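You operate a simulated robot arm through the tools that you are given. There is no shell and no other tool.

The job below is to be done with a simulated two-armed robot. You get a single attempt, and the scene is never put back.

TASK
Curl the brim of the wide straw hat on the yellow bench all round with the lathe's roller.
Fine: set the lever to Slow and leave it; pull the roller out, switch off, leave the hat on the lathe.

It is judged by the outcome, as a careful person would: the job done as asked, and still so three seconds after it is handed in. It fails if anything else is knocked over, pushed out of place, dropped, spilled or broken.

THE ROBOT
Two 7-joint arms with two-finger parallel grippers on one trunk that stands fixed in place. Base frame: the origin is at the foot of the trunk, x ahead of it, y to its left, z up. Readings come in m, rad, newtons and seconds.
The left shoulder is at [0.05, 0.165, 1.18], the right one opposite. With the tool pointing down near the work surface each hand reaches from about 0.22 to 0.7 m from the base axis, measured 20 degrees to its own side. Payload 3.91 kg a hand.
The TCP of each hand is the grasp point between the finger pads, 0.03 m short of the fingertips. In the tool frame z runs along the fingers and y along their closing line. The gripper opens to 0.11 m. The fingers are 0.02 m wide and 0.01 m thick; the gripper's body (0.048 by 0.112 m) begins 0.055 m behind the TCP.
Orientation is that of the tool frame in the base frame, as [roll, pitch, yaw] about the fixed x, y, z axes, in that order (R = Rz(yaw) Ry(pitch) Rx(roll)). With the fingers straight down and closing along the base's y, the tool's x points along the base's -x, its y along +y and its z along -z.

THE INTERFACE
- The arms move only by the tool apply_moves. It takes "left_series", "right_series" or both (then of equal length, played together; a hand with none holds still); each is text: rows parted by semicolons, each of 7 numbers parted by spaces: the shift along the tool's x, y, z in units of 50 mm (1.0 is 50 mm), then the turn, a rotation vector about the tool's x, y, z in units of 5 degrees (1.0 is 5 degrees), then the opening, from 0 (shut) to 1 (fully open). In form: dx dy dz ax ay az jaw; .... A call has 1 to 20 rows; each row shifts and turns the commanded pose from where the row before left it, along the tool's axes as they then stand. A call with a number of a shift or a turn outside -1 to 1 is refused whole. Each row takes 0.2 s and may step no farther than 0.05 m and 0.15 rad from the row before; otherwise, or with a gripper value out of range, the whole call is refused. Where a pose cannot be reached the arm comes as near as it can. A force on the tool above 50 N (or 10 N above the force at the start of the call, whichever is more), or a blocked arm, ends the call early, and 0.2 s more pass. Each finger travels about 0.045 m/s and halts on what it meets, pressing with about 28 N; the grip force reading is that of the motor and also rises with nothing between the fingers. The clock runs only during rows and for 0.2 s after the last one: add rows that do not move to give the fingers time. The reply holds the time, the measured pose of the TCP, the force on the tool along the base axes, the opening and the grip force, in the units named above and with some noise, with the torque about the TCP (base axes, N m) and any sound that the robot's microphone picked up.
- Cameras (640 x 400 px; columns grow to the right, rows downward): "scene" is now at [0.1122, 0.0378, 1.3804]; the picture's right is [0.42, -0.91, 0.00], its down [-0.24, -0.11, -0.96] and it looks along [0.88, 0.40, -0.27] (base axes); focal length 214 px, centre (320, 200). "left" rides on the left gripper at [0.072, -0.017, -0.103] in its tool frame; the picture's right is [0.23, 0.97, 0.00], its down [-0.76, 0.18, -0.62] and it looks along [-0.61, 0.14, 0.78] (tool axes); focal length 222 px, centre (320, 200). "right" rides on the right gripper at [0.072, 0.017, -0.103] in its tool frame; the picture's right is [-0.23, 0.97, 0.00], its down [-0.76, -0.18, -0.62] and it looks along [-0.61, -0.14, 0.78] (tool axes); focal length 222 px, centre (320, 200). There is no depth. A picture from a camera that has moved, and an enlarged one, comes with that camera's place and axes in the base frame and with its lens.
- get_image(camera): a new picture of that camera. It takes no simulated time.
- move_column(by): slides the trunk up (or, below 0, down) by that many m; the arms and the scene camera ride with it, the base frame stays. It gives what a move gives, with no picture.
- aim_head(pan, tilt): turns the head with the scene camera to pan (to the left, within 1.396 rad either way) and tilt (down, from -0.506 to 1.204), counted from straight ahead of the robot. It gives what a move gives.
- enlarge(camera, box): a new picture of the part [left, top, right, bottom] of that camera's present view, enlarged. It takes no simulated time.
- finish_job(): hands the job in; it is judged then, once.

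Places have to be worked out from the pictures, the camera data and where the tool is seen. Open the grippers and draw the arms clear of the work before you hand the job in, unless the task says otherwise.

The tools are called after "Request:" by a JSON object that holds its "name" and its "arguments". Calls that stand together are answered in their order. apply_moves: Moves the arms, as the interface text tells. Its arguments: {"type":"object","properties":{"left_series":{"type":"string"},"right_series":{"type":"string"}},"required":[]} The other tools are called the same way: move_column (by) moves the trunk up or down; aim_head (pan, tilt) turns the head that bears the scene camera; get_image (camera) takes a picture; enlarge (camera, box) takes an enlarged picture of a part of a camera's view; finish_job () hands the job in.

At the start:

```text
time_s: 0.0
left_position: [0.2554, 0.3879, 1.3073]
left_tool_rot: [3.14, 0.003, -3.14]
left_wrist_force: [-0.3, -0.8, -0.8]
left_torque: [0.0, 0.01, 0.0]
left_opening: 0.1098
left_grasp_force: 0.1
right_position: [0.3535, 0.0001, 1.3683]
right_tool_rot: [3.141, -0.001, -3.141]
right_wrist_force: [-0.4, -0.3, 0.3]
right_torque: [-0.01, 0.01, 0.01]
right_opening: 0.1102
right_grasp_force: 0.1
trunk travel left (down, up): [-0.4, 0.103]
head pan, tilt (commanded): [0.433, 0.269]
```

scene: 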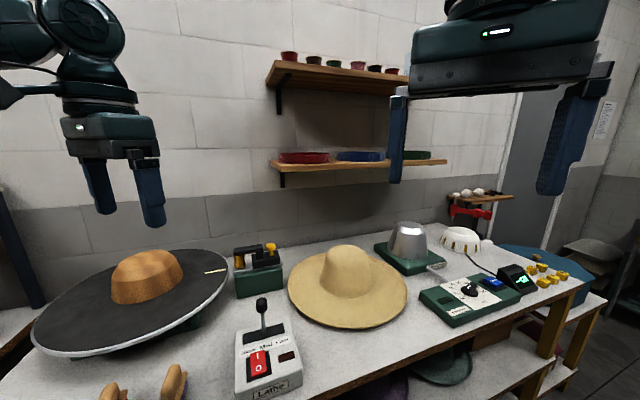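
right: 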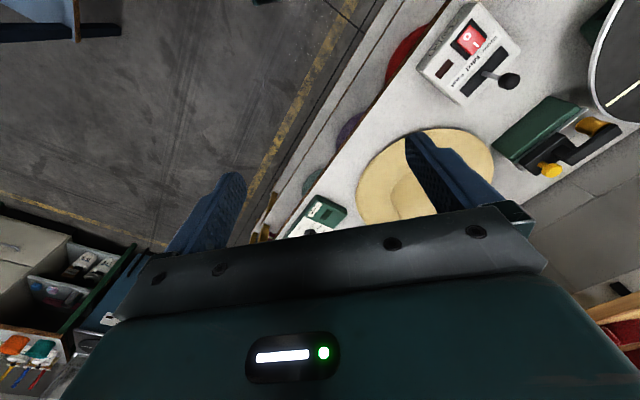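
left: 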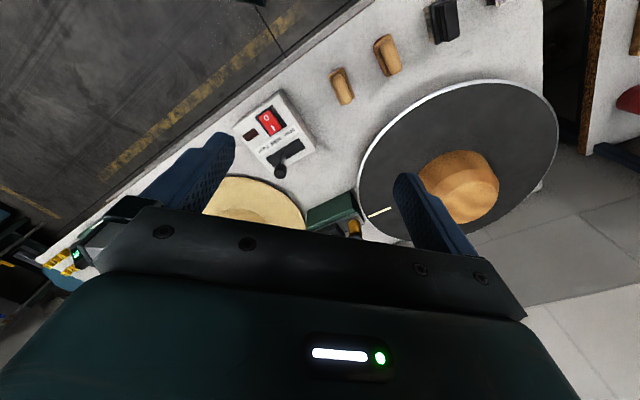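

I'll begin by inspecting the scene closely: the lathe plate with the wooden block, the control box with lever and switch, the roller unit and the straw hat.

Request:
{"name": "enlarge", "arguments": {"camera": "scene", "box": [200, 220, 420, 400]}}

Request:
{"name": "enlarge", "arguments": {"camera": "scene", "box": [20, 220, 300, 400]}}

Request:
{"name": "enlarge", "arguments": {"camera": "left", "box": [220, 0, 580, 250]}}

Request:
{"name": "enlarge", "arguments": {"camera": "right", "box": [300, 0, 640, 220]}}

Request:
{"name": "enlarge", "arguments": {"camera": "scene", "box": [370, 180, 640, 350]}}

```text
2.22 times, centred on (310, 310) of scene
camera zoom: at [0.1122, 0.0378, 1.3804], right [0.42, -0.91, 0.0], down [-0.24, -0.11, -0.96], along [0.88, 0.4, -0.27], focal length 477 px, centre (342, -44)
```

zoom: 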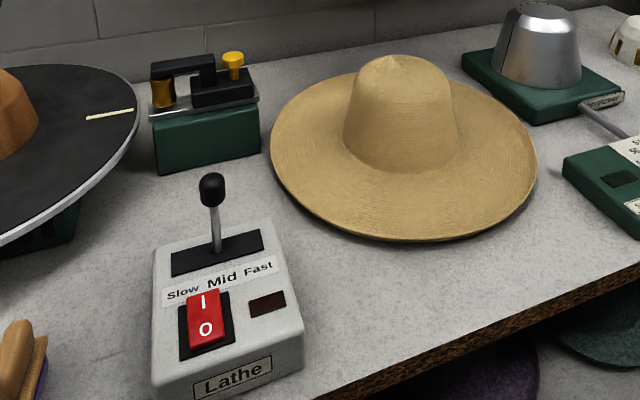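

```text
2.22 times, centred on (160, 310) of scene
camera zoom: at [0.1122, 0.0378, 1.3804], right [0.42, -0.91, 0.0], down [-0.24, -0.11, -0.96], along [0.88, 0.4, -0.27], focal length 477 px, centre (676, -44)
```

zoom: 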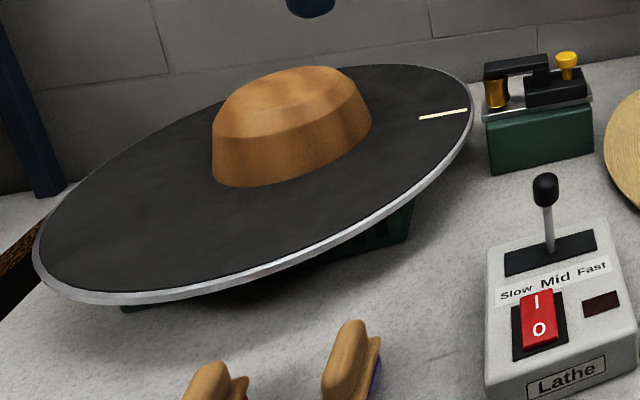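

```text
1.60 times, centred on (400, 125) of left
camera zoom: at [0.1841, 0.3724, 1.4092], right [-0.23, 0.97, 0.0], down [0.76, 0.18, 0.62], along [0.61, 0.14, -0.78], focal length 355 px, centre (192, 320)
```

zoom: 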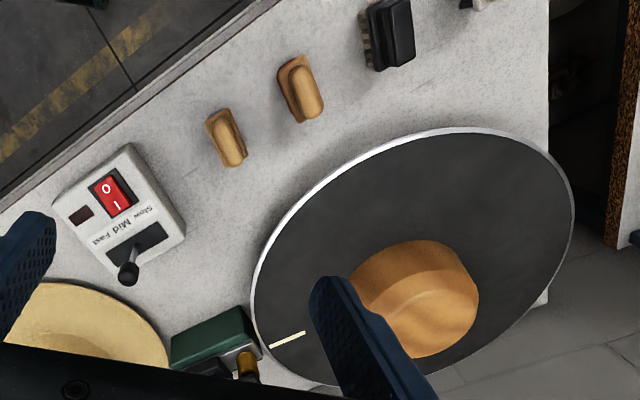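

```text
1.82 times, centred on (470, 110) of right
camera zoom: at [0.2799, 0.0181, 1.4701], right [0.23, 0.97, 0.0], down [0.76, -0.18, 0.62], along [0.61, -0.14, -0.78], focal length 404 px, centre (47, 364)
```

zoom: 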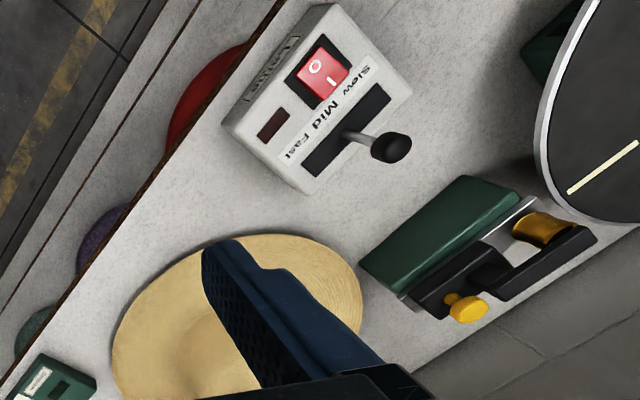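

```text
2.35 times, centred on (505, 265) of scene
camera zoom: at [0.1122, 0.0378, 1.3804], right [0.42, -0.91, 0.0], down [-0.24, -0.11, -0.96], along [0.88, 0.4, -0.27], focal length 505 px, centre (-115, 47)
```

zoom: 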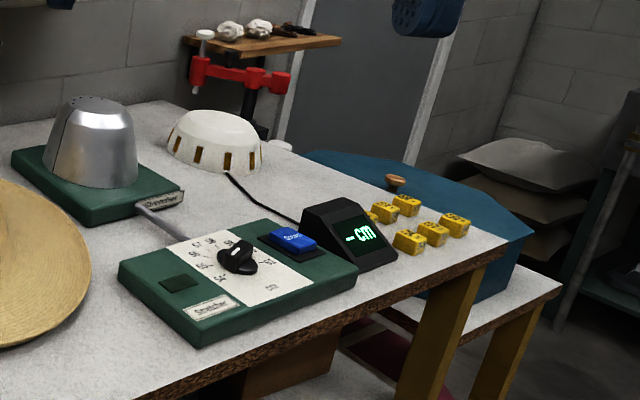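

The lever box (lever at Mid, rocker switch), the tilted plate with wooden block, the roller unit with yellow knob and the straw hat are visible. I'll turn the head down and left for a better view of all the items.

Request:
{"name": "aim_head", "arguments": {"pan": 0.6, "tilt": 0.65}}

Request:
{"name": "get_image", "arguments": {"camera": "scene"}}

```text
time_s: 0.8
left_position: [0.2553, 0.3891, 1.3078]
left_tool_rot: [-3.141, 0.001, 3.141]
left_wrist_force: [-0.5, 0.9, -0.1]
left_torque: [0.0, 0.03, 0.01]
left_opening: 0.1102
left_grasp_force: 0.1
right_position: [0.3519, 0.0003, 1.3677]
right_tool_rot: [-3.14, 0.001, -3.141]
right_wrist_force: [-0.4, -0.2, -0.2]
right_torque: [-0.04, -0.01, 0.0]
right_opening: 0.11
right_grasp_force: 0.0
trunk travel left (down, up): [-0.4, 0.103]
head pan, tilt (commanded): [0.6, 0.649]
```

```text
taken
camera scene: at [0.099, 0.0477, 1.3458], right [0.56, -0.83, 0.0], down [-0.5, -0.34, -0.8], along [0.66, 0.45, -0.6], focal length 214 px, centre (320, 200)
```

scene: 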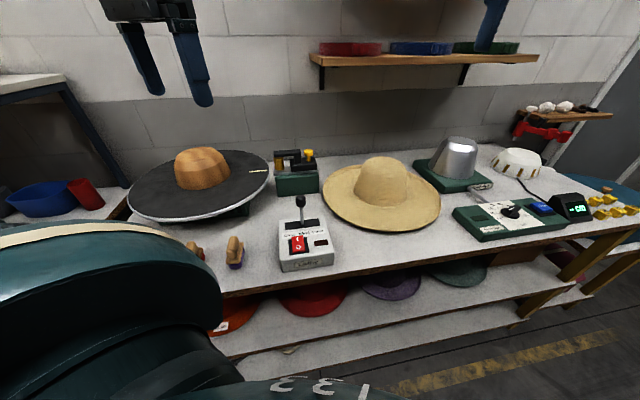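

A good overview. I'll enlarge the lathe and hat area to measure things.

Request:
{"name": "enlarge", "arguments": {"camera": "scene", "box": [110, 130, 290, 242]}}

Request:
{"name": "enlarge", "arguments": {"camera": "scene", "box": [250, 130, 450, 280]}}

Request:
{"name": "enlarge", "arguments": {"camera": "scene", "box": [250, 130, 350, 200]}}

Request:
{"name": "enlarge", "arguments": {"camera": "left", "box": [300, 180, 420, 250]}}

Request:
{"name": "enlarge", "arguments": {"camera": "right", "box": [480, 80, 640, 180]}}

```text
3.56 times, centred on (200, 186) of scene
camera zoom: at [0.099, 0.0477, 1.3458], right [0.56, -0.83, 0.0], down [-0.5, -0.34, -0.8], along [0.66, 0.45, -0.6], focal length 763 px, centre (747, 250)
```

zoom: 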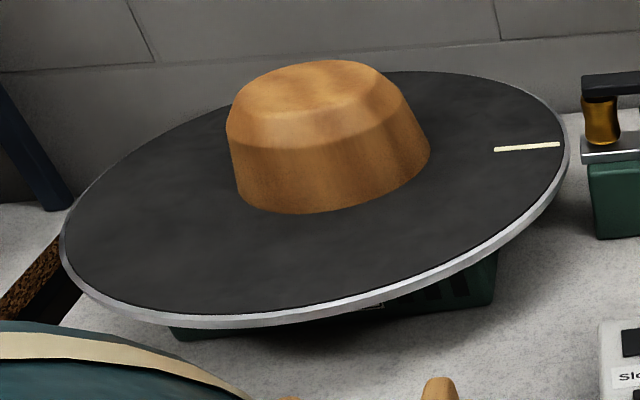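

```text
2.67 times, centred on (350, 205) of scene
camera zoom: at [0.099, 0.0477, 1.3458], right [0.56, -0.83, 0.0], down [-0.5, -0.34, -0.8], along [0.66, 0.45, -0.6], focal length 572 px, centre (240, 187)
```

zoom: 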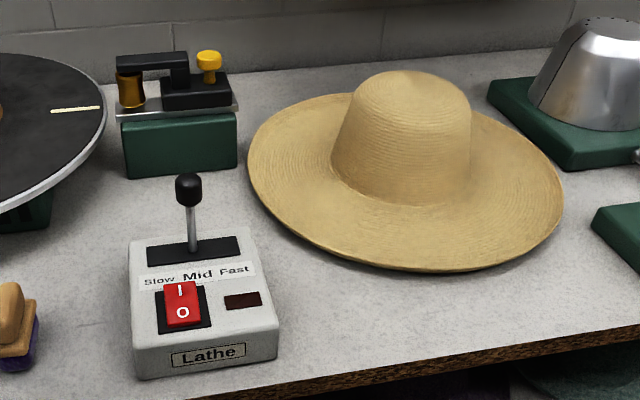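

```text
5.71 times, centred on (300, 165) of scene
camera zoom: at [0.099, 0.0477, 1.3458], right [0.56, -0.83, 0.0], down [-0.5, -0.34, -0.8], along [0.66, 0.45, -0.6], focal length 1226 px, centre (434, 400)
```

zoom: 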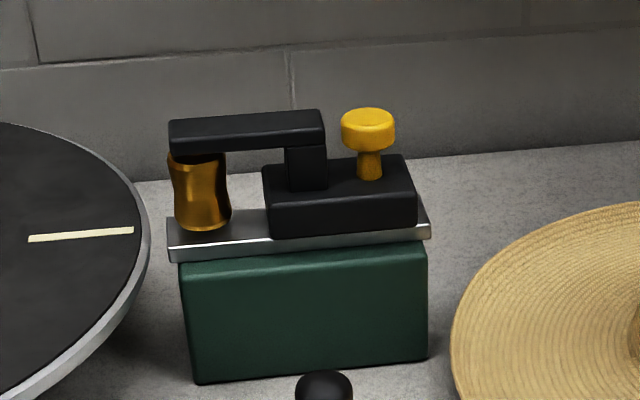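

```text
5.33 times, centred on (360, 215) of left
camera zoom: at [0.1841, 0.3723, 1.4092], right [-0.23, 0.97, 0.0], down [0.76, 0.18, 0.62], along [0.61, 0.14, -0.78], focal length 1185 px, centre (107, 120)
```

zoom: 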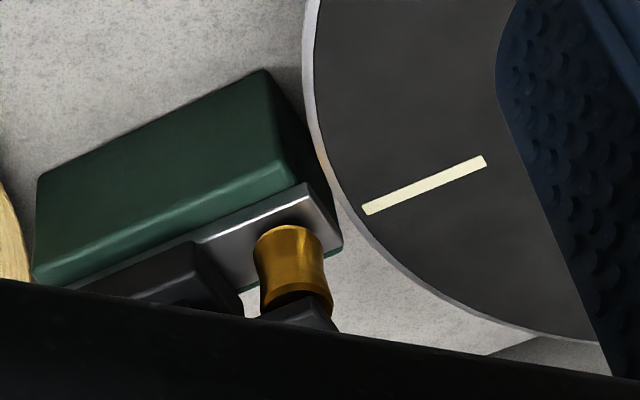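

```text
4.00 times, centred on (560, 130) of right
camera zoom: at [0.2799, 0.0181, 1.4701], right [0.23, 0.97, 0.0], down [0.76, -0.18, 0.62], along [0.61, -0.14, -0.78], focal length 888 px, centre (-640, 480)
```

zoom: 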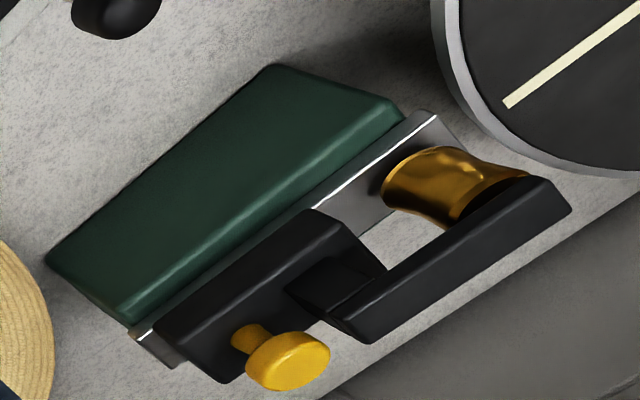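

The bench runs at about −45° in the base frame with its top near z≈0.85. I estimate the plate centre at ≈(0.41, 0.76, 0.95), the hat centre at ≈(0.81, 0.25) with radius ≈0.22, and the yellow knob at ≈(0.67, 0.49, 1.02). I'll zoom on the brim edge to see if there's a gap beneath it, and look at the lever.

Request:
{"name": "enlarge", "arguments": {"camera": "scene", "box": [315, 180, 450, 245]}}

Request:
{"name": "enlarge", "arguments": {"camera": "scene", "box": [310, 150, 390, 200]}}

Request:
{"name": "enlarge", "arguments": {"camera": "scene", "box": [260, 190, 350, 280]}}

```text
4.74 times, centred on (382, 212) of scene
camera zoom: at [0.099, 0.0477, 1.3458], right [0.56, -0.83, 0.0], down [-0.5, -0.34, -0.8], along [0.66, 0.45, -0.6], focal length 1017 px, centre (24, 141)
```

zoom: 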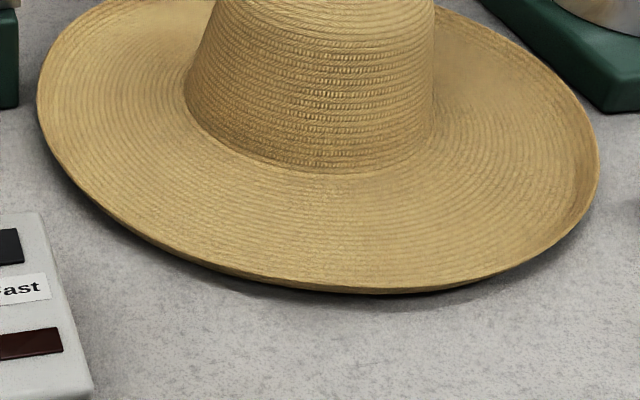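

```text
8.00 times, centred on (350, 175) of scene
camera zoom: at [0.099, 0.0477, 1.3458], right [0.56, -0.83, 0.0], down [-0.5, -0.34, -0.8], along [0.66, 0.45, -0.6], focal length 1716 px, centre (80, 400)
```

zoom: 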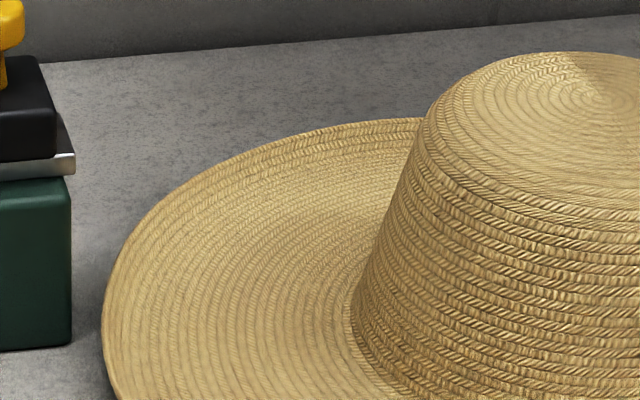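

```text
4.44 times, centred on (305, 235) of scene
camera zoom: at [0.099, 0.0477, 1.3458], right [0.56, -0.83, 0.0], down [-0.5, -0.34, -0.8], along [0.66, 0.45, -0.6], focal length 953 px, centre (387, 44)
```

zoom: 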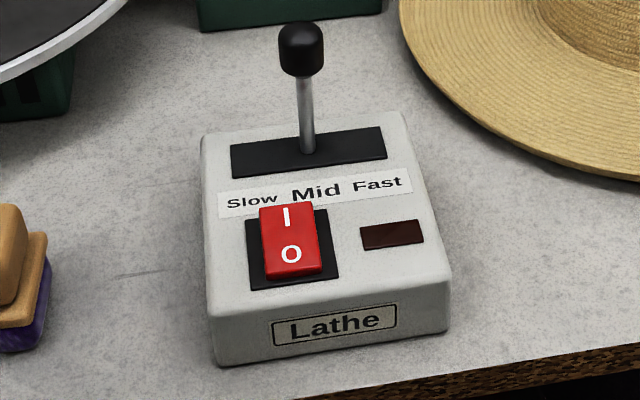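

The lever is vertical at Mid with its knob at ≈(0.452, 0.353, 0.99), and the brim edge seems to lie close to the bench. I'll start with the lever by bringing the left hand above it, turned so the fingers close along the bench's long axis.

Request:
{"name": "apply_moves", "arguments": {"left_series": "-0.657 -0.117 0.623 0 0 0 1; -0.657 -0.117 0.623 0 0 0 1; -0.657 -0.117 0.623 0 0 0 1; -0.657 -0.117 0.623 0 0 0 1; -0.657 -0.117 0.623 0 0 0 1; -0.657 -0.117 0.623 0 0 0 1; 0 0 0 0 0 -0.91 1; 0 0 0 0 0 -0.91 1; 0 0 0 0 0 -0.91 1; 0 0 0 0 0 -0.91 1; 0 0 0 0 0 -0.91 1; 0 0 0 0 0 -0.91 1; 0 0 0 0 0 -0.91 1; 0 0 0 0 0 -0.91 1; 0 0 0 0 0 -0.91 1; 0 0 0 0 0 -0.91 1"}}

Request:
{"name": "get_image", "arguments": {"camera": "left"}}

Request:
{"name": "get_image", "arguments": {"camera": "scene"}}

```text
time_s: 4.2
left_position: [0.4541, 0.3533, 1.1197]
left_tool_rot: [-3.139, 0.0, -2.346]
left_wrist_force: [-0.3, -0.1, 0.3]
left_torque: [-0.03, 0.0, 0.05]
left_opening: 0.1098
left_grasp_force: 0.1
right_position: [0.3516, 0.0005, 1.367]
right_tool_rot: [-3.14, -0.001, -3.141]
right_wrist_force: [0.5, -0.1, -0.5]
right_torque: [0.01, 0.0, 0.03]
right_opening: 0.1101
right_grasp_force: 0.0
trunk travel left (down, up): [-0.4, 0.103]
head pan, tilt (commanded): [0.6, 0.649]
```

```text
taken
camera left: at [0.4154, 0.2896, 1.2226], right [-0.85, 0.52, 0.0], down [0.4, 0.67, 0.62], along [0.33, 0.53, -0.78], focal length 222 px, centre (320, 200)
```

left: 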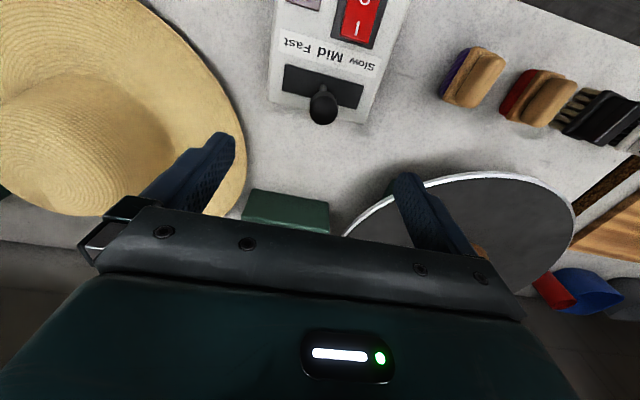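

```text
taken
camera scene: at [0.099, 0.0477, 1.3457], right [0.56, -0.83, 0.0], down [-0.5, -0.34, -0.8], along [0.66, 0.45, -0.6], focal length 214 px, centre (320, 200)
```

scene: 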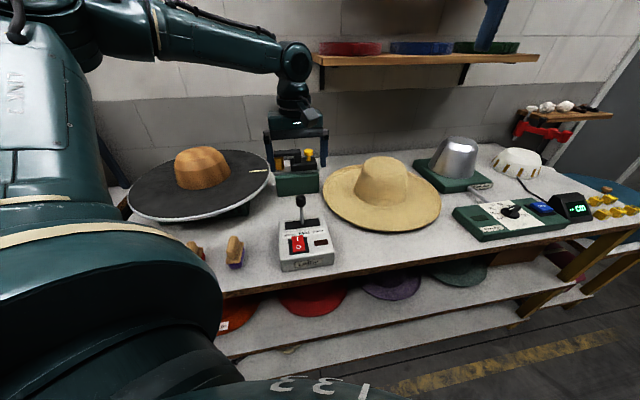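

The lever knob is confirmed below the hand at ≈(0.449, 0.350). I'll lower so the open fingers straddle the knob and close them partway.

Request:
{"name": "apply_moves", "arguments": {"left_series": "0 0 0.65 0 0 0 1; 0 0 0.65 0 0 0 1; 0 0 0.65 0 0 0 1; 0 0 0.65 0 0 0 1; 0 0 0 0 0 0 0.5; 0 0 0 0 0 0 0.5; 0 0 0 0 0 0 0.5; 0 0 0 0 0 0 0.5"}}

Request:
{"name": "get_image", "arguments": {"camera": "left"}}

Request:
{"name": "enlarge", "arguments": {"camera": "scene", "box": [240, 130, 360, 280]}}

```text
time_s: 6.0
left_position: [0.4527, 0.3553, 0.9913]
left_tool_rot: [-3.138, 0.002, -2.347]
left_wrist_force: [-0.8, -1.1, -0.4]
left_torque: [0.0, -0.02, -0.02]
left_opening: 0.0552
left_grasp_force: 0.0
right_position: [0.3529, -0.0007, 1.368]
right_tool_rot: [3.141, -0.001, -3.141]
right_wrist_force: [-0.3, 0.1, -0.5]
right_torque: [0.03, -0.02, 0.01]
right_opening: 0.1098
right_grasp_force: 0.0
trunk travel left (down, up): [-0.4, 0.103]
head pan, tilt (commanded): [0.6, 0.649]
```

```text
taken
camera left: at [0.4141, 0.2915, 1.0931], right [-0.85, 0.52, 0.0], down [0.41, 0.67, 0.62], along [0.33, 0.53, -0.78], focal length 222 px, centre (320, 200)
```

left: 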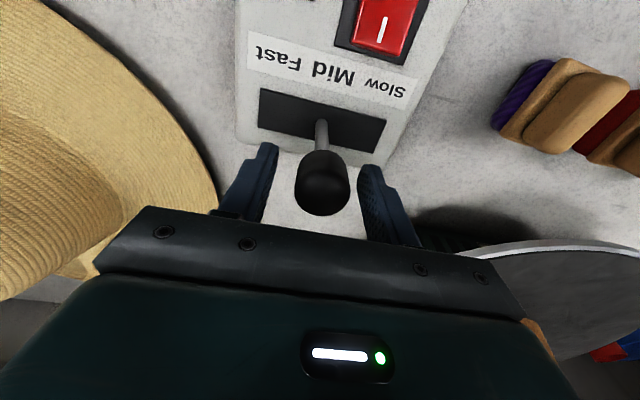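

```text
2.67 times, centred on (300, 205) of scene
camera zoom: at [0.0991, 0.0478, 1.3457], right [0.56, -0.83, 0.0], down [-0.5, -0.34, -0.8], along [0.66, 0.45, -0.6], focal length 572 px, centre (373, 187)
```

zoom: 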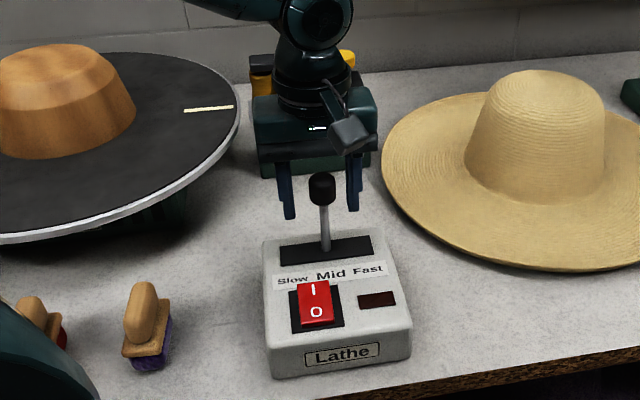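

The knob sits between the fingers, about 8 mm nearer the robot than the TCP. I'll shift that much and push left toward Slow in small steps.

Request:
{"name": "apply_moves", "arguments": {"left_series": "0.16 0 0 0 0 0 0.5; 0 0.2 0 0 0 0 0.5; 0 0.2 0 0 0 0 0.5; 0 0.2 0 0 0 0 0.5; 0 0.2 0 0 0 0 0.5"}}

Request:
{"name": "get_image", "arguments": {"camera": "left"}}

Request:
{"name": "enlarge", "arguments": {"camera": "scene", "box": [240, 130, 360, 280]}}

```text
time_s: 7.2
left_position: [0.4197, 0.3762, 0.991]
left_tool_rot: [-3.14, 0.002, -2.347]
left_wrist_force: [-0.5, 0.3, 0.5]
left_torque: [0.0, 0.01, 0.0]
left_opening: 0.055
left_grasp_force: 0.1
right_position: [0.3518, 0.0009, 1.3674]
right_tool_rot: [-3.141, 0.0, -3.141]
right_wrist_force: [-0.1, 0.5, -0.5]
right_torque: [0.0, -0.01, 0.0]
right_opening: 0.1102
right_grasp_force: 0.1
trunk travel left (down, up): [-0.4, 0.103]
head pan, tilt (commanded): [0.6, 0.649]
```

```text
taken
camera left: at [0.3816, 0.3125, 1.0929], right [-0.85, 0.52, 0.0], down [0.41, 0.67, 0.62], along [0.33, 0.53, -0.78], focal length 222 px, centre (320, 200)
```

left: 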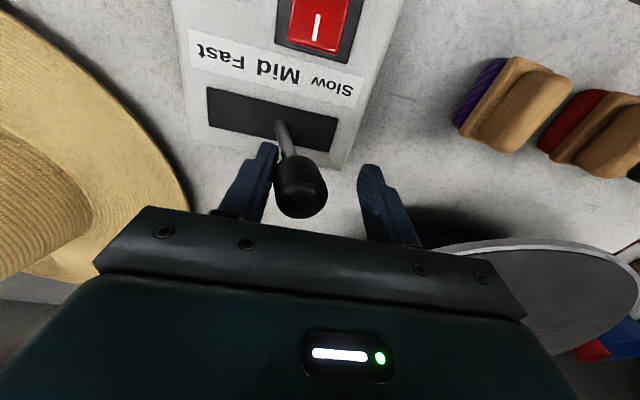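

```text
2.67 times, centred on (300, 205) of scene
camera zoom: at [0.0989, 0.0478, 1.3457], right [0.56, -0.83, 0.0], down [-0.5, -0.34, -0.8], along [0.66, 0.45, -0.6], focal length 572 px, centre (373, 187)
```

zoom: 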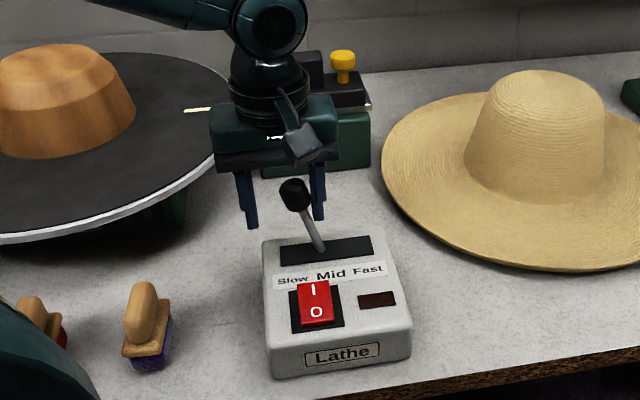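

The lever is tilting left with almost no resistance. I'll keep pushing in small steps until it reaches its Slow stop.

Request:
{"name": "apply_moves", "arguments": {"left_series": "0 0.2 0 0 0 0 0.5; 0 0.2 0 0 0 0 0.5; 0 0 0 0 0 0 0.5"}}

Request:
{"name": "enlarge", "arguments": {"camera": "scene", "box": [240, 130, 360, 280]}}

Request:
{"name": "get_image", "arguments": {"camera": "left"}}

```text
time_s: 8.1
left_position: [0.4038, 0.3895, 0.992]
left_tool_rot: [-3.136, 0.001, -2.348]
left_wrist_force: [3.5, -2.1, 1.5]
left_torque: [-0.12, -0.06, 0.02]
left_opening: 0.0571
left_grasp_force: 2.2
right_position: [0.3527, -0.0005, 1.3675]
right_tool_rot: [-3.141, -0.002, 3.141]
right_wrist_force: [-0.7, 0.5, 0.2]
right_torque: [0.04, 0.01, -0.02]
right_opening: 0.1101
right_grasp_force: 0.1
trunk travel left (down, up): [-0.4, 0.103]
head pan, tilt (commanded): [0.6, 0.649]
```

```text
2.67 times, centred on (300, 205) of scene
camera zoom: at [0.0992, 0.0474, 1.3457], right [0.56, -0.83, 0.0], down [-0.5, -0.34, -0.8], along [0.66, 0.45, -0.6], focal length 572 px, centre (373, 187)
```

zoom: 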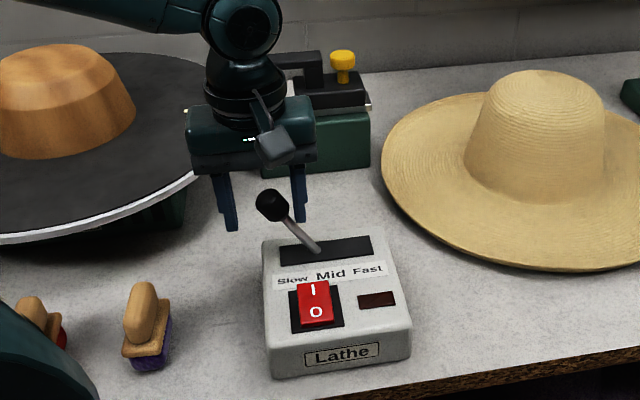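

```text
taken
camera left: at [0.3673, 0.3259, 1.0937], right [-0.85, 0.52, 0.0], down [0.41, 0.67, 0.62], along [0.33, 0.53, -0.78], focal length 222 px, centre (320, 200)
```

left: 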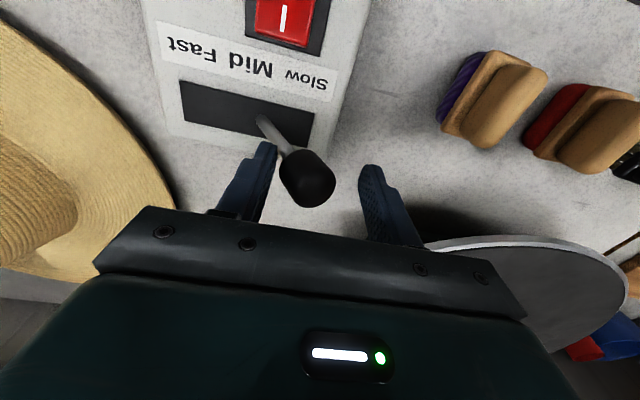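

The force rose to about 4 N at roughly 35° of tilt, which is probably the stop. I'll nudge a little more to confirm.

Request:
{"name": "apply_moves", "arguments": {"left_series": "0 0.1 0 0 0 0 0.5; 0 0 0 0 0 0 0.5"}}

Request:
{"name": "enlarge", "arguments": {"camera": "scene", "box": [240, 130, 360, 280]}}

```text
time_s: 8.7
left_position: [0.4031, 0.3917, 0.9924]
left_tool_rot: [-3.139, 0.004, -2.349]
left_wrist_force: [10.4, -11.4, 4.8]
left_torque: [-0.5, -0.36, -0.04]
left_opening: 0.0625
left_grasp_force: 7.5
right_position: [0.3533, -0.0006, 1.3667]
right_tool_rot: [3.14, 0.0, 3.141]
right_wrist_force: [-0.7, -0.5, 0.2]
right_torque: [-0.03, -0.01, 0.01]
right_opening: 0.1103
right_grasp_force: 0.0
trunk travel left (down, up): [-0.4, 0.103]
head pan, tilt (commanded): [0.6, 0.649]
```

```text
2.67 times, centred on (300, 205) of scene
camera zoom: at [0.0999, 0.0462, 1.3458], right [0.56, -0.83, 0.0], down [-0.5, -0.34, -0.8], along [0.66, 0.45, -0.6], focal length 572 px, centre (373, 187)
```

zoom: 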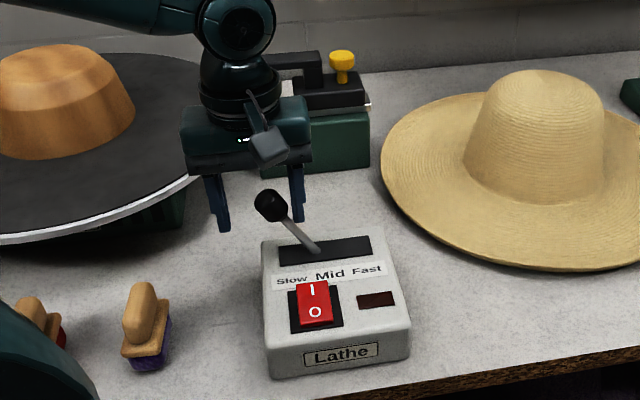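

The lever is on its hard stop at Slow. I'll back the finger off, open and raise, then check that the lever stays there.

Request:
{"name": "apply_moves", "arguments": {"left_series": "0 -0.3 0 0 0 0 0.7; 0 0 0 0 0 0 0.9; 0 0 -0.8 0 0 0 1; 0 0 -0.8 0 0 0 1; 0 0 -0.8 0 0 0 1"}}

Request:
{"name": "enlarge", "arguments": {"camera": "scene", "box": [240, 130, 360, 280]}}

Request:
{"name": "get_image", "arguments": {"camera": "left"}}

```text
time_s: 9.8
left_position: [0.4108, 0.3828, 1.1111]
left_tool_rot: [-3.139, 0.0, -2.35]
left_wrist_force: [-0.1, -0.8, -0.1]
left_torque: [0.01, -0.01, 0.01]
left_opening: 0.1102
left_grasp_force: 0.0
right_position: [0.3524, 0.0006, 1.3677]
right_tool_rot: [3.141, -0.001, -3.141]
right_wrist_force: [0.2, -0.9, -0.4]
right_torque: [0.0, 0.02, 0.01]
right_opening: 0.1099
right_grasp_force: 0.1
trunk travel left (down, up): [-0.4, 0.103]
head pan, tilt (commanded): [0.6, 0.649]
```

```text
2.67 times, centred on (300, 205) of scene
camera zoom: at [0.0987, 0.0473, 1.3457], right [0.56, -0.83, 0.0], down [-0.5, -0.34, -0.8], along [0.66, 0.45, -0.6], focal length 572 px, centre (373, 187)
```

zoom: 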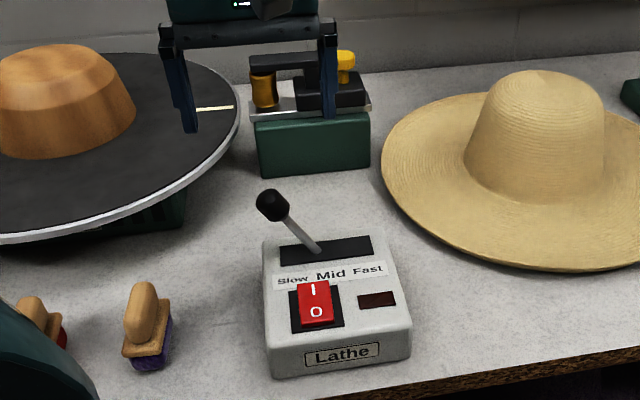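

```text
taken
camera left: at [0.3727, 0.3192, 1.2122], right [-0.85, 0.52, 0.0], down [0.41, 0.67, 0.62], along [0.33, 0.53, -0.78], focal length 222 px, centre (320, 200)
```

left: 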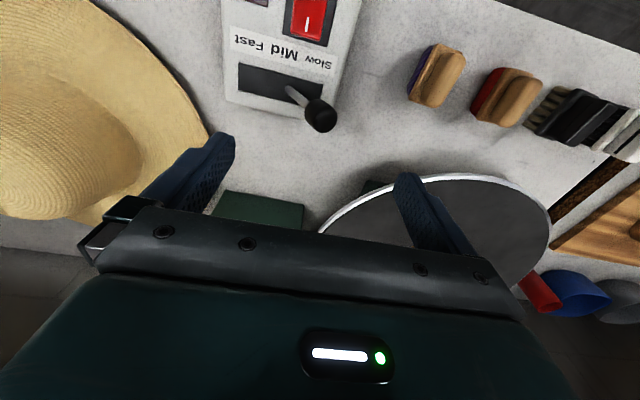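

The lever stays at Slow. Next I'll raise the left hand and turn it so the fingers can pinch the brim, with the closing axis near vertical and the tool tilted forward, then look at the brim edge from low.

Request:
{"name": "apply_moves", "arguments": {"left_series": "0 0 -0.9 0 0 0 1; 0 0 -0.9 0 0 0 1; 0 0 0 0 0 1 1; 0 0 0 0 0 1 1; 0 0 0 0 0 1 1; 0 0 0 0 0 1 1; 0 0 0 0 0 1 1; 0 0 0 0 0 1 1; 0 0 0 0 0 1 1; 0 0 0 0 0 1 1; 0 0 0 0 0 1 1; 0 0 0 0 0 1 1; 0 0 0 0 0 1 1; 0 0 0 0 0 1 1; 0 0 0 0 0 1 1; 0 0 0 0 0 1 1; 0 0 0 0 0 1 1; 0 0 0 0 0 1 1; 0 0 0 0 0 1 1; 0 0 0 0 0 1 1"}}

Request:
{"name": "apply_moves", "arguments": {"left_series": "0 0 0 0 0 1 1; 0 0 0 0 0 1 1; 0 0 0 0 0 1 1; 0 0 0 0 0 1 1; 0 0 0 0 0 1 1; 0 0 0 0 0 1 1; 0 0 0 0 0 1 1; 0 0 0 0 0 1 1; 0 0 0 0 0 1 1; -0.8 0 0 0 0 0 1; -0.8 0 0 0 0 0 1; -0.8 0 0 0 0 0 1; -0.8 0 0 0 0 0 1"}}

Request:
{"name": "get_image", "arguments": {"camera": "left"}}

```text
time_s: 14.1
left_position: [0.4129, 0.3841, 1.2015]
left_tool_rot: [3.14, 0.0, 2.363]
left_wrist_force: [-0.1, 0.0, -0.3]
left_torque: [0.03, 0.01, -0.03]
left_opening: 0.1098
left_grasp_force: 0.1
right_position: [0.3521, 0.0006, 1.3676]
right_tool_rot: [3.141, 0.001, 3.141]
right_wrist_force: [0.2, 0.0, 0.6]
right_torque: [-0.01, 0.02, -0.01]
right_opening: 0.1099
right_grasp_force: 0.1
trunk travel left (down, up): [-0.4, 0.103]
head pan, tilt (commanded): [0.6, 0.649]
```

```text
time_s: 16.9
left_position: [0.4141, 0.2236, 1.1994]
left_tool_rot: [-3.141, 0.001, 1.579]
left_wrist_force: [0.4, -0.1, 0.0]
left_torque: [0.02, -0.01, 0.01]
left_opening: 0.1099
left_grasp_force: 0.0
right_position: [0.3541, -0.0004, 1.3676]
right_tool_rot: [-3.141, 0.001, 3.141]
right_wrist_force: [0.7, -0.2, 0.0]
right_torque: [0.03, 0.01, -0.03]
right_opening: 0.1101
right_grasp_force: 0.1
trunk travel left (down, up): [-0.4, 0.103]
head pan, tilt (commanded): [0.6, 0.649]
```

```text
taken
camera left: at [0.3979, 0.2951, 1.3021], right [0.97, 0.24, 0.0], down [0.18, -0.76, 0.62], along [0.15, -0.61, -0.78], focal length 222 px, centre (320, 200)
```

left: 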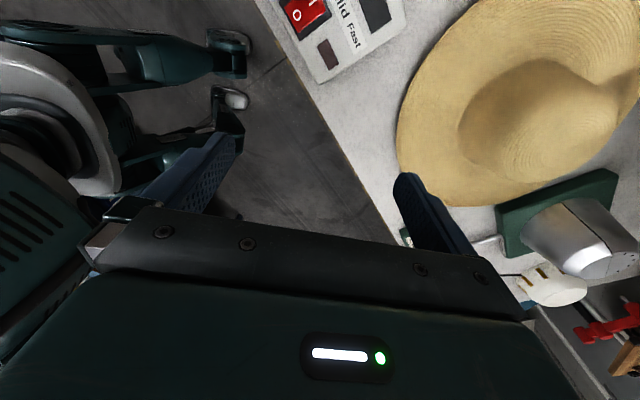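

The tool is now turned with its closing axis forward. I'll move forward and down a bit, and tilt the tool to about 40° below horizontal, facing the near brim edge.

Request:
{"name": "apply_moves", "arguments": {"left_series": "0 0.8 0 0 0 0 1; 0 0.8 0 0 0 0 1; 0 0 0.9 0 0 0 1; 0 0 0.9 0 0 0 1; 0 0 0.9 0 0 0 1; 0 0 0.9 0 0 0 1; 0 0 0 -1 0 0 1; 0 0 0 -1 0 0 1; 0 0 0 -1 0 0 1; 0 0 0 -1 0 0 1; 0 0 0 -1 0 0 1; 0 0 0 -1 0 0 1; 0 0 0 -1 0 0 1; 0 0 0 -1 0 0 1; 0 0 0 -1 0 0 1; 0 0 0 -1 0 0 1"}}

Request:
{"name": "get_image", "arguments": {"camera": "left"}}

Request:
{"name": "get_image", "arguments": {"camera": "scene"}}

```text
time_s: 20.2
left_position: [0.4938, 0.2245, 1.0201]
left_tool_rot: [2.265, 0.002, 1.577]
left_wrist_force: [-0.5, -0.1, 0.1]
left_torque: [-0.01, -0.02, 0.01]
left_opening: 0.1099
left_grasp_force: 0.1
right_position: [0.3522, 0.0014, 1.3682]
right_tool_rot: [3.141, 0.001, 3.139]
right_wrist_force: [-0.1, -0.3, -0.5]
right_torque: [0.01, 0.01, 0.01]
right_opening: 0.1097
right_grasp_force: 0.0
trunk travel left (down, up): [-0.4, 0.103]
head pan, tilt (commanded): [0.6, 0.649]
```

```text
taken
camera left: at [0.4044, 0.2955, 1.0725], right [0.62, 0.23, 0.75], down [-0.36, -0.76, 0.54], along [0.7, -0.6, -0.39], focal length 222 px, centre (320, 200)
```

left: 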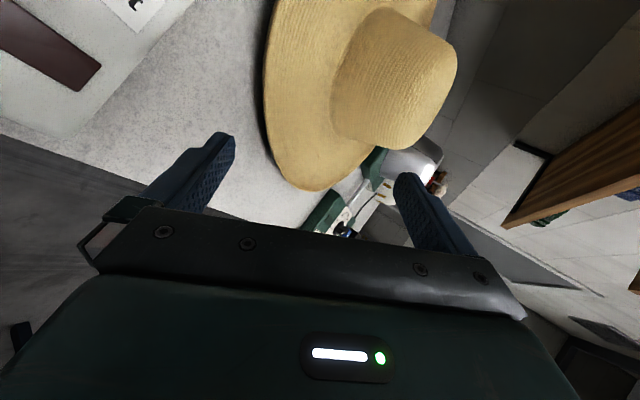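

```text
taken
camera scene: at [0.0991, 0.0479, 1.3457], right [0.56, -0.83, 0.0], down [-0.5, -0.34, -0.8], along [0.66, 0.45, -0.6], focal length 214 px, centre (320, 200)
```

scene: 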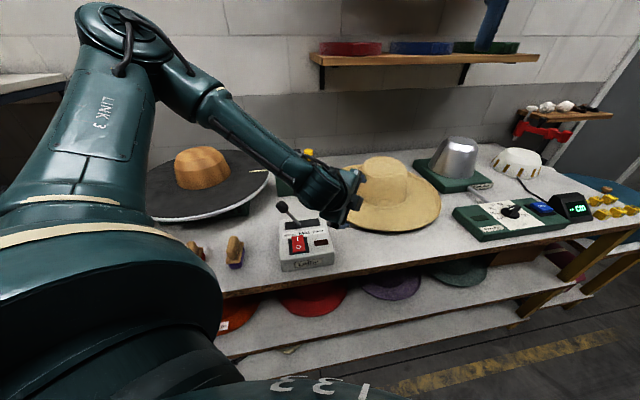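

The tilt was reached without trouble. I'll zoom on the brim edge from this lower viewpoint.

Request:
{"name": "enlarge", "arguments": {"camera": "left", "box": [230, 0, 470, 200]}}

Request:
{"name": "enlarge", "arguments": {"camera": "left", "box": [230, 110, 350, 200]}}

```text
2.00 times, centred on (350, 100) of left
camera zoom: at [0.4044, 0.2955, 1.0725], right [0.62, 0.23, 0.75], down [-0.36, -0.76, 0.54], along [0.7, -0.6, -0.39], focal length 444 px, centre (260, 400)
```

zoom: 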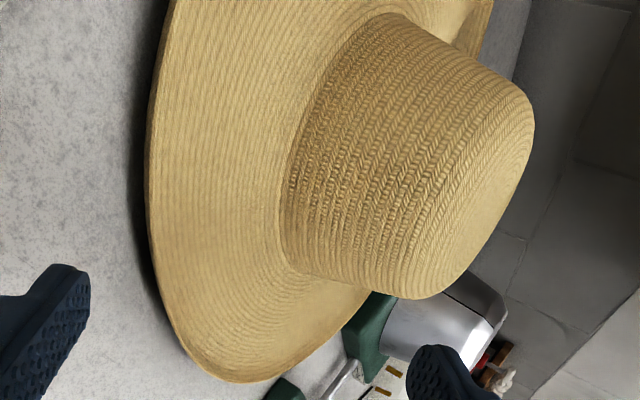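

```text
4.44 times, centred on (290, 155) of left
camera zoom: at [0.4044, 0.2955, 1.0725], right [0.62, 0.23, 0.75], down [-0.36, -0.76, 0.54], along [0.7, -0.6, -0.39], focal length 987 px, centre (453, 400)
```

zoom: 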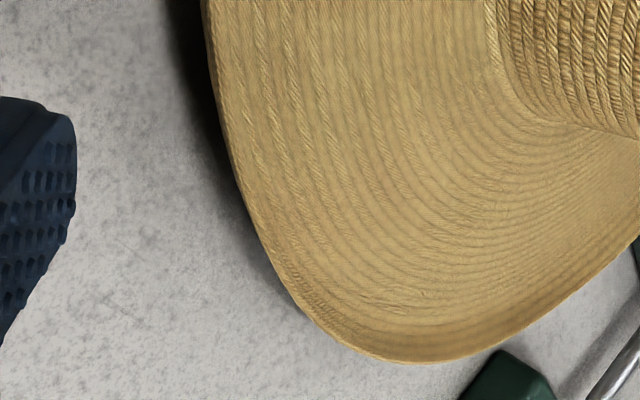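

Fitting the brim circle across both cameras puts its edge ≈0.025 m above the bench, with the hat centre at ≈(0.783, 0.24) and R≈0.215, so a finger can slip under it. To clear the lever box I'll approach from azimuth ≈25° with the tool about 25° below horizontal, stopping first at a standoff.

Request:
{"name": "apply_moves", "arguments": {"left_series": "0 0 0 0 0.768 -0.64 1; 0 0 0 0 0.768 -0.64 1; 0 0 0 0 0.768 -0.64 1; 0 0 0 0 0.768 -0.64 1; 0 0 0 0 0.768 -0.64 1; 0 0 0 -1 0 0 1; 0 0 0 -1 0 0 1; 0 0 0 -1 0 0 1; -0.716 -0.497 -0.119 0 0 0 1; -0.716 -0.497 -0.119 0 0 0 1; -0.716 -0.497 -0.119 0 0 0 1"}}

Request:
{"name": "get_image", "arguments": {"camera": "left"}}

Request:
{"name": "get_image", "arguments": {"camera": "scene"}}

Request:
{"name": "get_image", "arguments": {"camera": "right"}}

```text
time_s: 22.6
left_position: [0.4859, 0.2118, 1.0295]
left_tool_rot: [2.006, -0.001, 2.014]
left_wrist_force: [0.1, 0.4, 0.4]
left_torque: [-0.01, 0.04, -0.03]
left_opening: 0.1102
left_grasp_force: 0.0
left hand out of reach, approached as far as the arm can: row 9, 10, 11
right_position: [0.3527, -0.0003, 1.3668]
right_tool_rot: [-3.141, 0.001, -3.141]
right_wrist_force: [0.0, 0.0, 1.1]
right_torque: [-0.03, -0.04, -0.03]
right_opening: 0.11
right_grasp_force: 0.1
trunk travel left (down, up): [-0.4, 0.103]
head pan, tilt (commanded): [0.6, 0.649]
```

```text
taken
camera left: at [0.3651, 0.2333, 1.0562], right [0.27, 0.38, 0.88], down [-0.12, -0.9, 0.42], along [0.96, -0.22, -0.2], focal length 222 px, centre (320, 200)
```

left: 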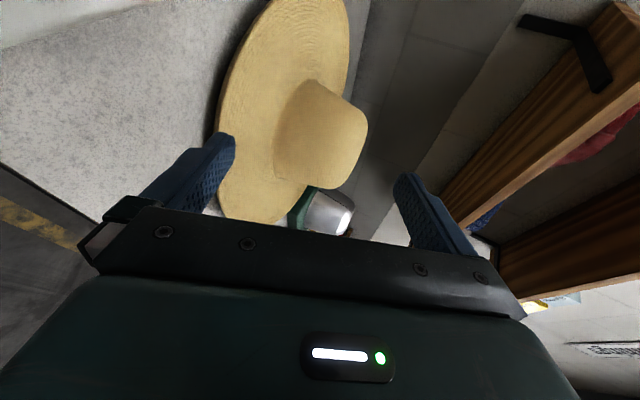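

```text
taken
camera scene: at [0.0989, 0.0477, 1.3457], right [0.56, -0.83, 0.0], down [-0.5, -0.34, -0.8], along [0.66, 0.45, -0.6], focal length 214 px, centre (320, 200)
```

scene: 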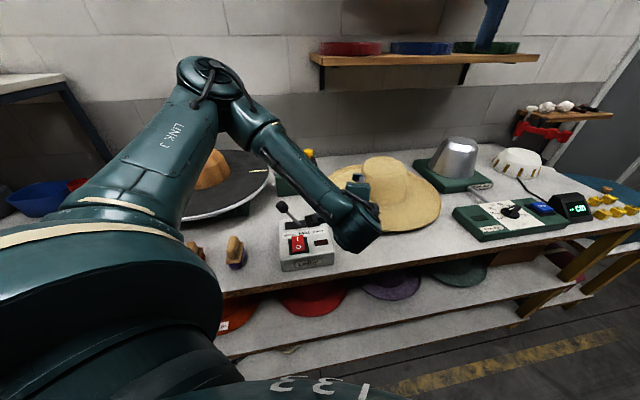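

```text
taken
camera right: at [0.2798, 0.0181, 1.4702], right [0.23, 0.97, 0.0], down [0.76, -0.18, 0.62], along [0.61, -0.14, -0.78], focal length 222 px, centre (320, 200)
```

right: 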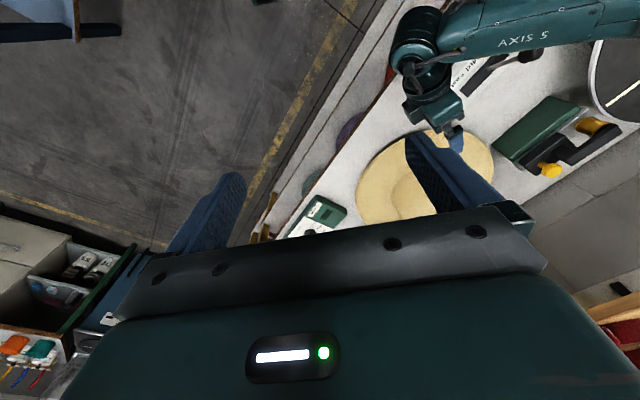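

The hand could not fold back that close to the shoulder for the standoff. I'll send a small forward move to learn where the commanded pose now stands.

Request:
{"name": "apply_moves", "arguments": {"left_series": "0 0 0.4 0 0 0 1"}}

```text
time_s: 23.1
left_position: [0.503, 0.2201, 1.0201]
left_tool_rot: [2.006, 0.0, 2.013]
left_wrist_force: [0.2, 0.1, 0.3]
left_torque: [0.0, 0.03, -0.03]
left_opening: 0.1096
left_grasp_force: 0.0
right_position: [0.3531, -0.0007, 1.3673]
right_tool_rot: [-3.14, 0.0, 3.141]
right_wrist_force: [0.6, -0.5, 0.3]
right_torque: [0.05, 0.0, -0.01]
right_opening: 0.1102
right_grasp_force: 0.1
trunk travel left (down, up): [-0.4, 0.103]
head pan, tilt (commanded): [0.6, 0.649]
```

The commanded pose follows the reached one. I'll try a standoff further forward at ≈(0.55, 0.13, 0.93), just outside the brim edge.

Request:
{"name": "apply_moves", "arguments": {"left_series": "-0.677 -0.533 0.277 0 0 0 1; -0.677 -0.533 0.277 0 0 0 1; -0.677 -0.533 0.277 0 0 0 1"}}

Request:
{"name": "get_image", "arguments": {"camera": "left"}}

Request:
{"name": "get_image", "arguments": {"camera": "scene"}}

```text
time_s: 23.9
left_position: [0.52, 0.2314, 1.012]
left_tool_rot: [2.005, -0.001, 2.016]
left_wrist_force: [-0.5, 0.0, -0.2]
left_torque: [0.0, -0.02, 0.01]
left_opening: 0.1101
left_grasp_force: 0.2
left hand out of reach, approached as far as the arm can: row 1, 2, 3
right_position: [0.3533, 0.0, 1.3669]
right_tool_rot: [3.141, -0.001, -3.139]
right_wrist_force: [0.4, 0.8, 0.0]
right_torque: [-0.02, 0.0, 0.0]
right_opening: 0.1101
right_grasp_force: 0.1
trunk travel left (down, up): [-0.4, 0.103]
head pan, tilt (commanded): [0.6, 0.649]
```

```text
taken
camera left: at [0.397, 0.2524, 1.0384], right [0.27, 0.38, 0.88], down [-0.12, -0.9, 0.42], along [0.95, -0.22, -0.2], focal length 222 px, centre (320, 200)
```

left: 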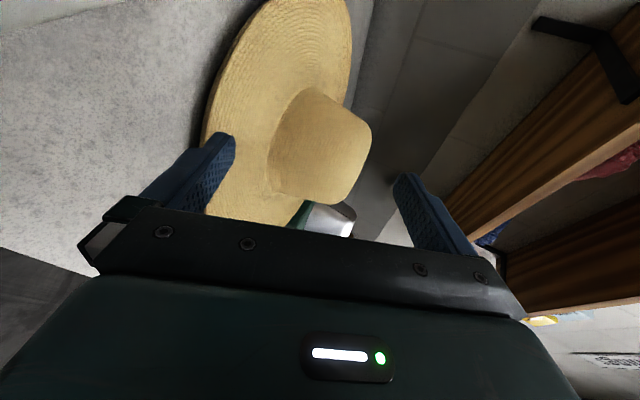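

```text
taken
camera scene: at [0.0992, 0.0479, 1.3457], right [0.56, -0.83, 0.0], down [-0.5, -0.34, -0.8], along [0.66, 0.45, -0.6], focal length 214 px, centre (320, 200)
```

scene: 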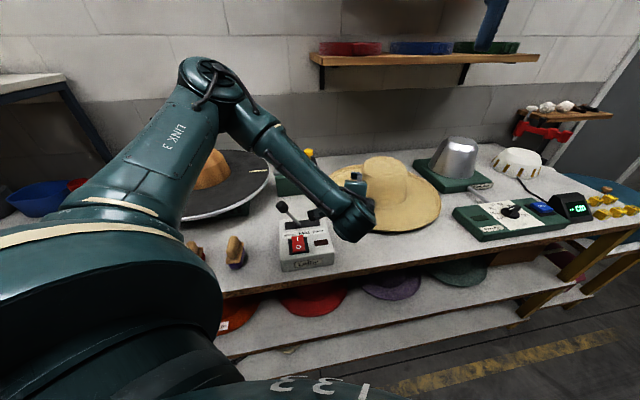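

Moving right/down at azimuth 25° hits the arm's limits because the forearm comes from the left. I'll use azimuth ≈8° (radial from the shoulder) and 35° tilt, which still clears the lever box, and raise the trunk 0.1 m to unfold the arm.

Request:
{"name": "apply_moves", "arguments": {"left_series": "0 0 0 0 -0.771 0.358 1; 0 0 0 0 -0.771 0.358 1; 0 0 0 0 -0.771 0.358 1; 0 0 0 0 -0.771 0.358 1; 0 0 0 1 0 0 1; 0 0 0 1 0 0 1"}}

Request:
{"name": "move_column", "arguments": {"by": 0.1}}

Request:
{"name": "get_image", "arguments": {"camera": "scene"}}

```text
time_s: 25.2
left_position: [0.5189, 0.2307, 1.0119]
left_tool_rot: [2.181, 0.001, 1.719]
left_wrist_force: [-0.1, 0.8, 0.1]
left_torque: [-0.02, -0.03, 0.02]
left_opening: 0.1099
left_grasp_force: 0.0
right_position: [0.3535, 0.0006, 1.3674]
right_tool_rot: [-3.14, -0.001, -3.142]
right_wrist_force: [-0.1, -0.5, -0.6]
right_torque: [-0.01, 0.03, 0.02]
right_opening: 0.1101
right_grasp_force: 0.0
trunk travel left (down, up): [-0.4, 0.103]
head pan, tilt (commanded): [0.6, 0.649]
```

```text
time_s: 26.6
left_position: [0.5183, 0.2303, 1.1107]
left_tool_rot: [2.18, 0.001, 1.719]
left_wrist_force: [-1.0, 0.1, -0.1]
left_torque: [-0.02, -0.02, -0.01]
left_opening: 0.11
left_grasp_force: 0.1
right_position: [0.3522, -0.0001, 1.467]
right_tool_rot: [-3.141, 0.001, -3.141]
right_wrist_force: [-0.1, -0.4, 0.6]
right_torque: [0.01, 0.0, 0.01]
right_opening: 0.1099
right_grasp_force: 0.0
trunk travel left (down, up): [-0.5, 0.003]
head pan, tilt (commanded): [0.6, 0.649]
```

```text
taken
camera scene: at [0.0992, 0.0478, 1.4456], right [0.56, -0.83, 0.0], down [-0.5, -0.34, -0.8], along [0.66, 0.45, -0.6], focal length 214 px, centre (320, 200)
```

scene: 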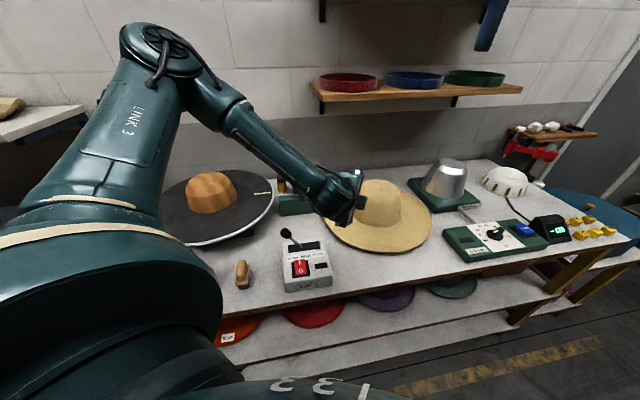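

Tilt and azimuth are now as wanted. I'll lower to a standoff at ≈(0.52, 0.195, 0.955), just in front of the brim edge, and look again.

Request:
{"name": "apply_moves", "arguments": {"left_series": "-0.175 -0.65 0.433 0 0 0 1; -0.175 -0.65 0.433 0 0 0 1; -0.175 -0.65 0.433 0 0 0 1; -0.175 -0.65 0.433 0 0 0 0.8"}}

Request:
{"name": "get_image", "arguments": {"camera": "left"}}

Request:
{"name": "enlarge", "arguments": {"camera": "scene", "box": [260, 160, 440, 290]}}

```text
time_s: 27.6
left_position: [0.5036, 0.241, 1.0189]
left_tool_rot: [2.182, 0.001, 1.717]
left_wrist_force: [-0.7, 0.0, -0.3]
left_torque: [0.04, 0.03, -0.01]
left_opening: 0.088
left_grasp_force: 0.0
left hand out of reach, approached as far as the arm can: row 2, 3, 4
right_position: [0.3537, 0.0004, 1.4677]
right_tool_rot: [-3.142, 0.001, 3.141]
right_wrist_force: [-0.3, -0.1, -0.5]
right_torque: [0.0, 0.03, 0.02]
right_opening: 0.1101
right_grasp_force: 0.0
trunk travel left (down, up): [-0.5, 0.003]
head pan, tilt (commanded): [0.6, 0.649]
```

```text
taken
camera left: at [0.4008, 0.2997, 1.063], right [0.52, 0.31, 0.8], down [-0.29, -0.81, 0.5], along [0.8, -0.49, -0.33], focal length 222 px, centre (320, 200)
```

left: 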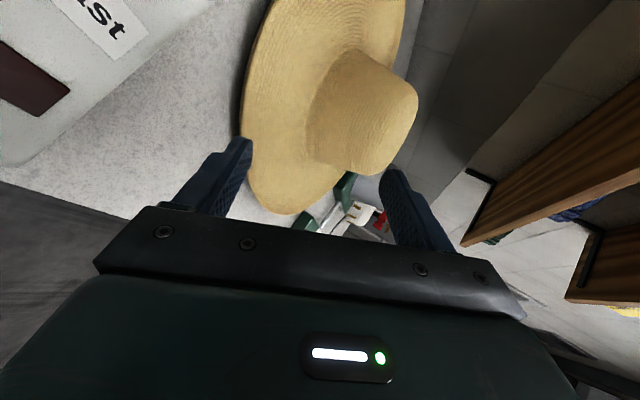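

```text
3.08 times, centred on (350, 225) of scene
camera zoom: at [0.0991, 0.0478, 1.4457], right [0.56, -0.83, 0.0], down [-0.5, -0.34, -0.8], along [0.66, 0.45, -0.6], focal length 660 px, centre (228, 123)
```

zoom: 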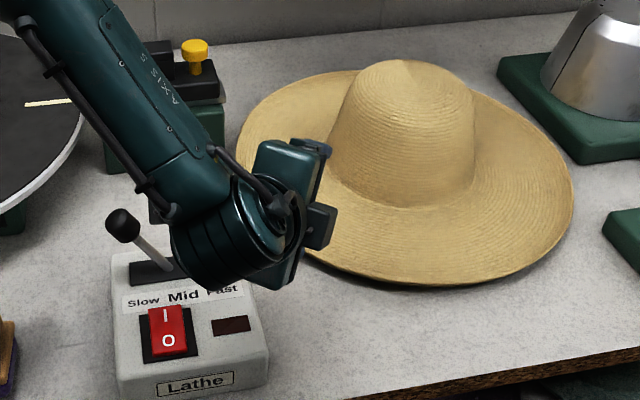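

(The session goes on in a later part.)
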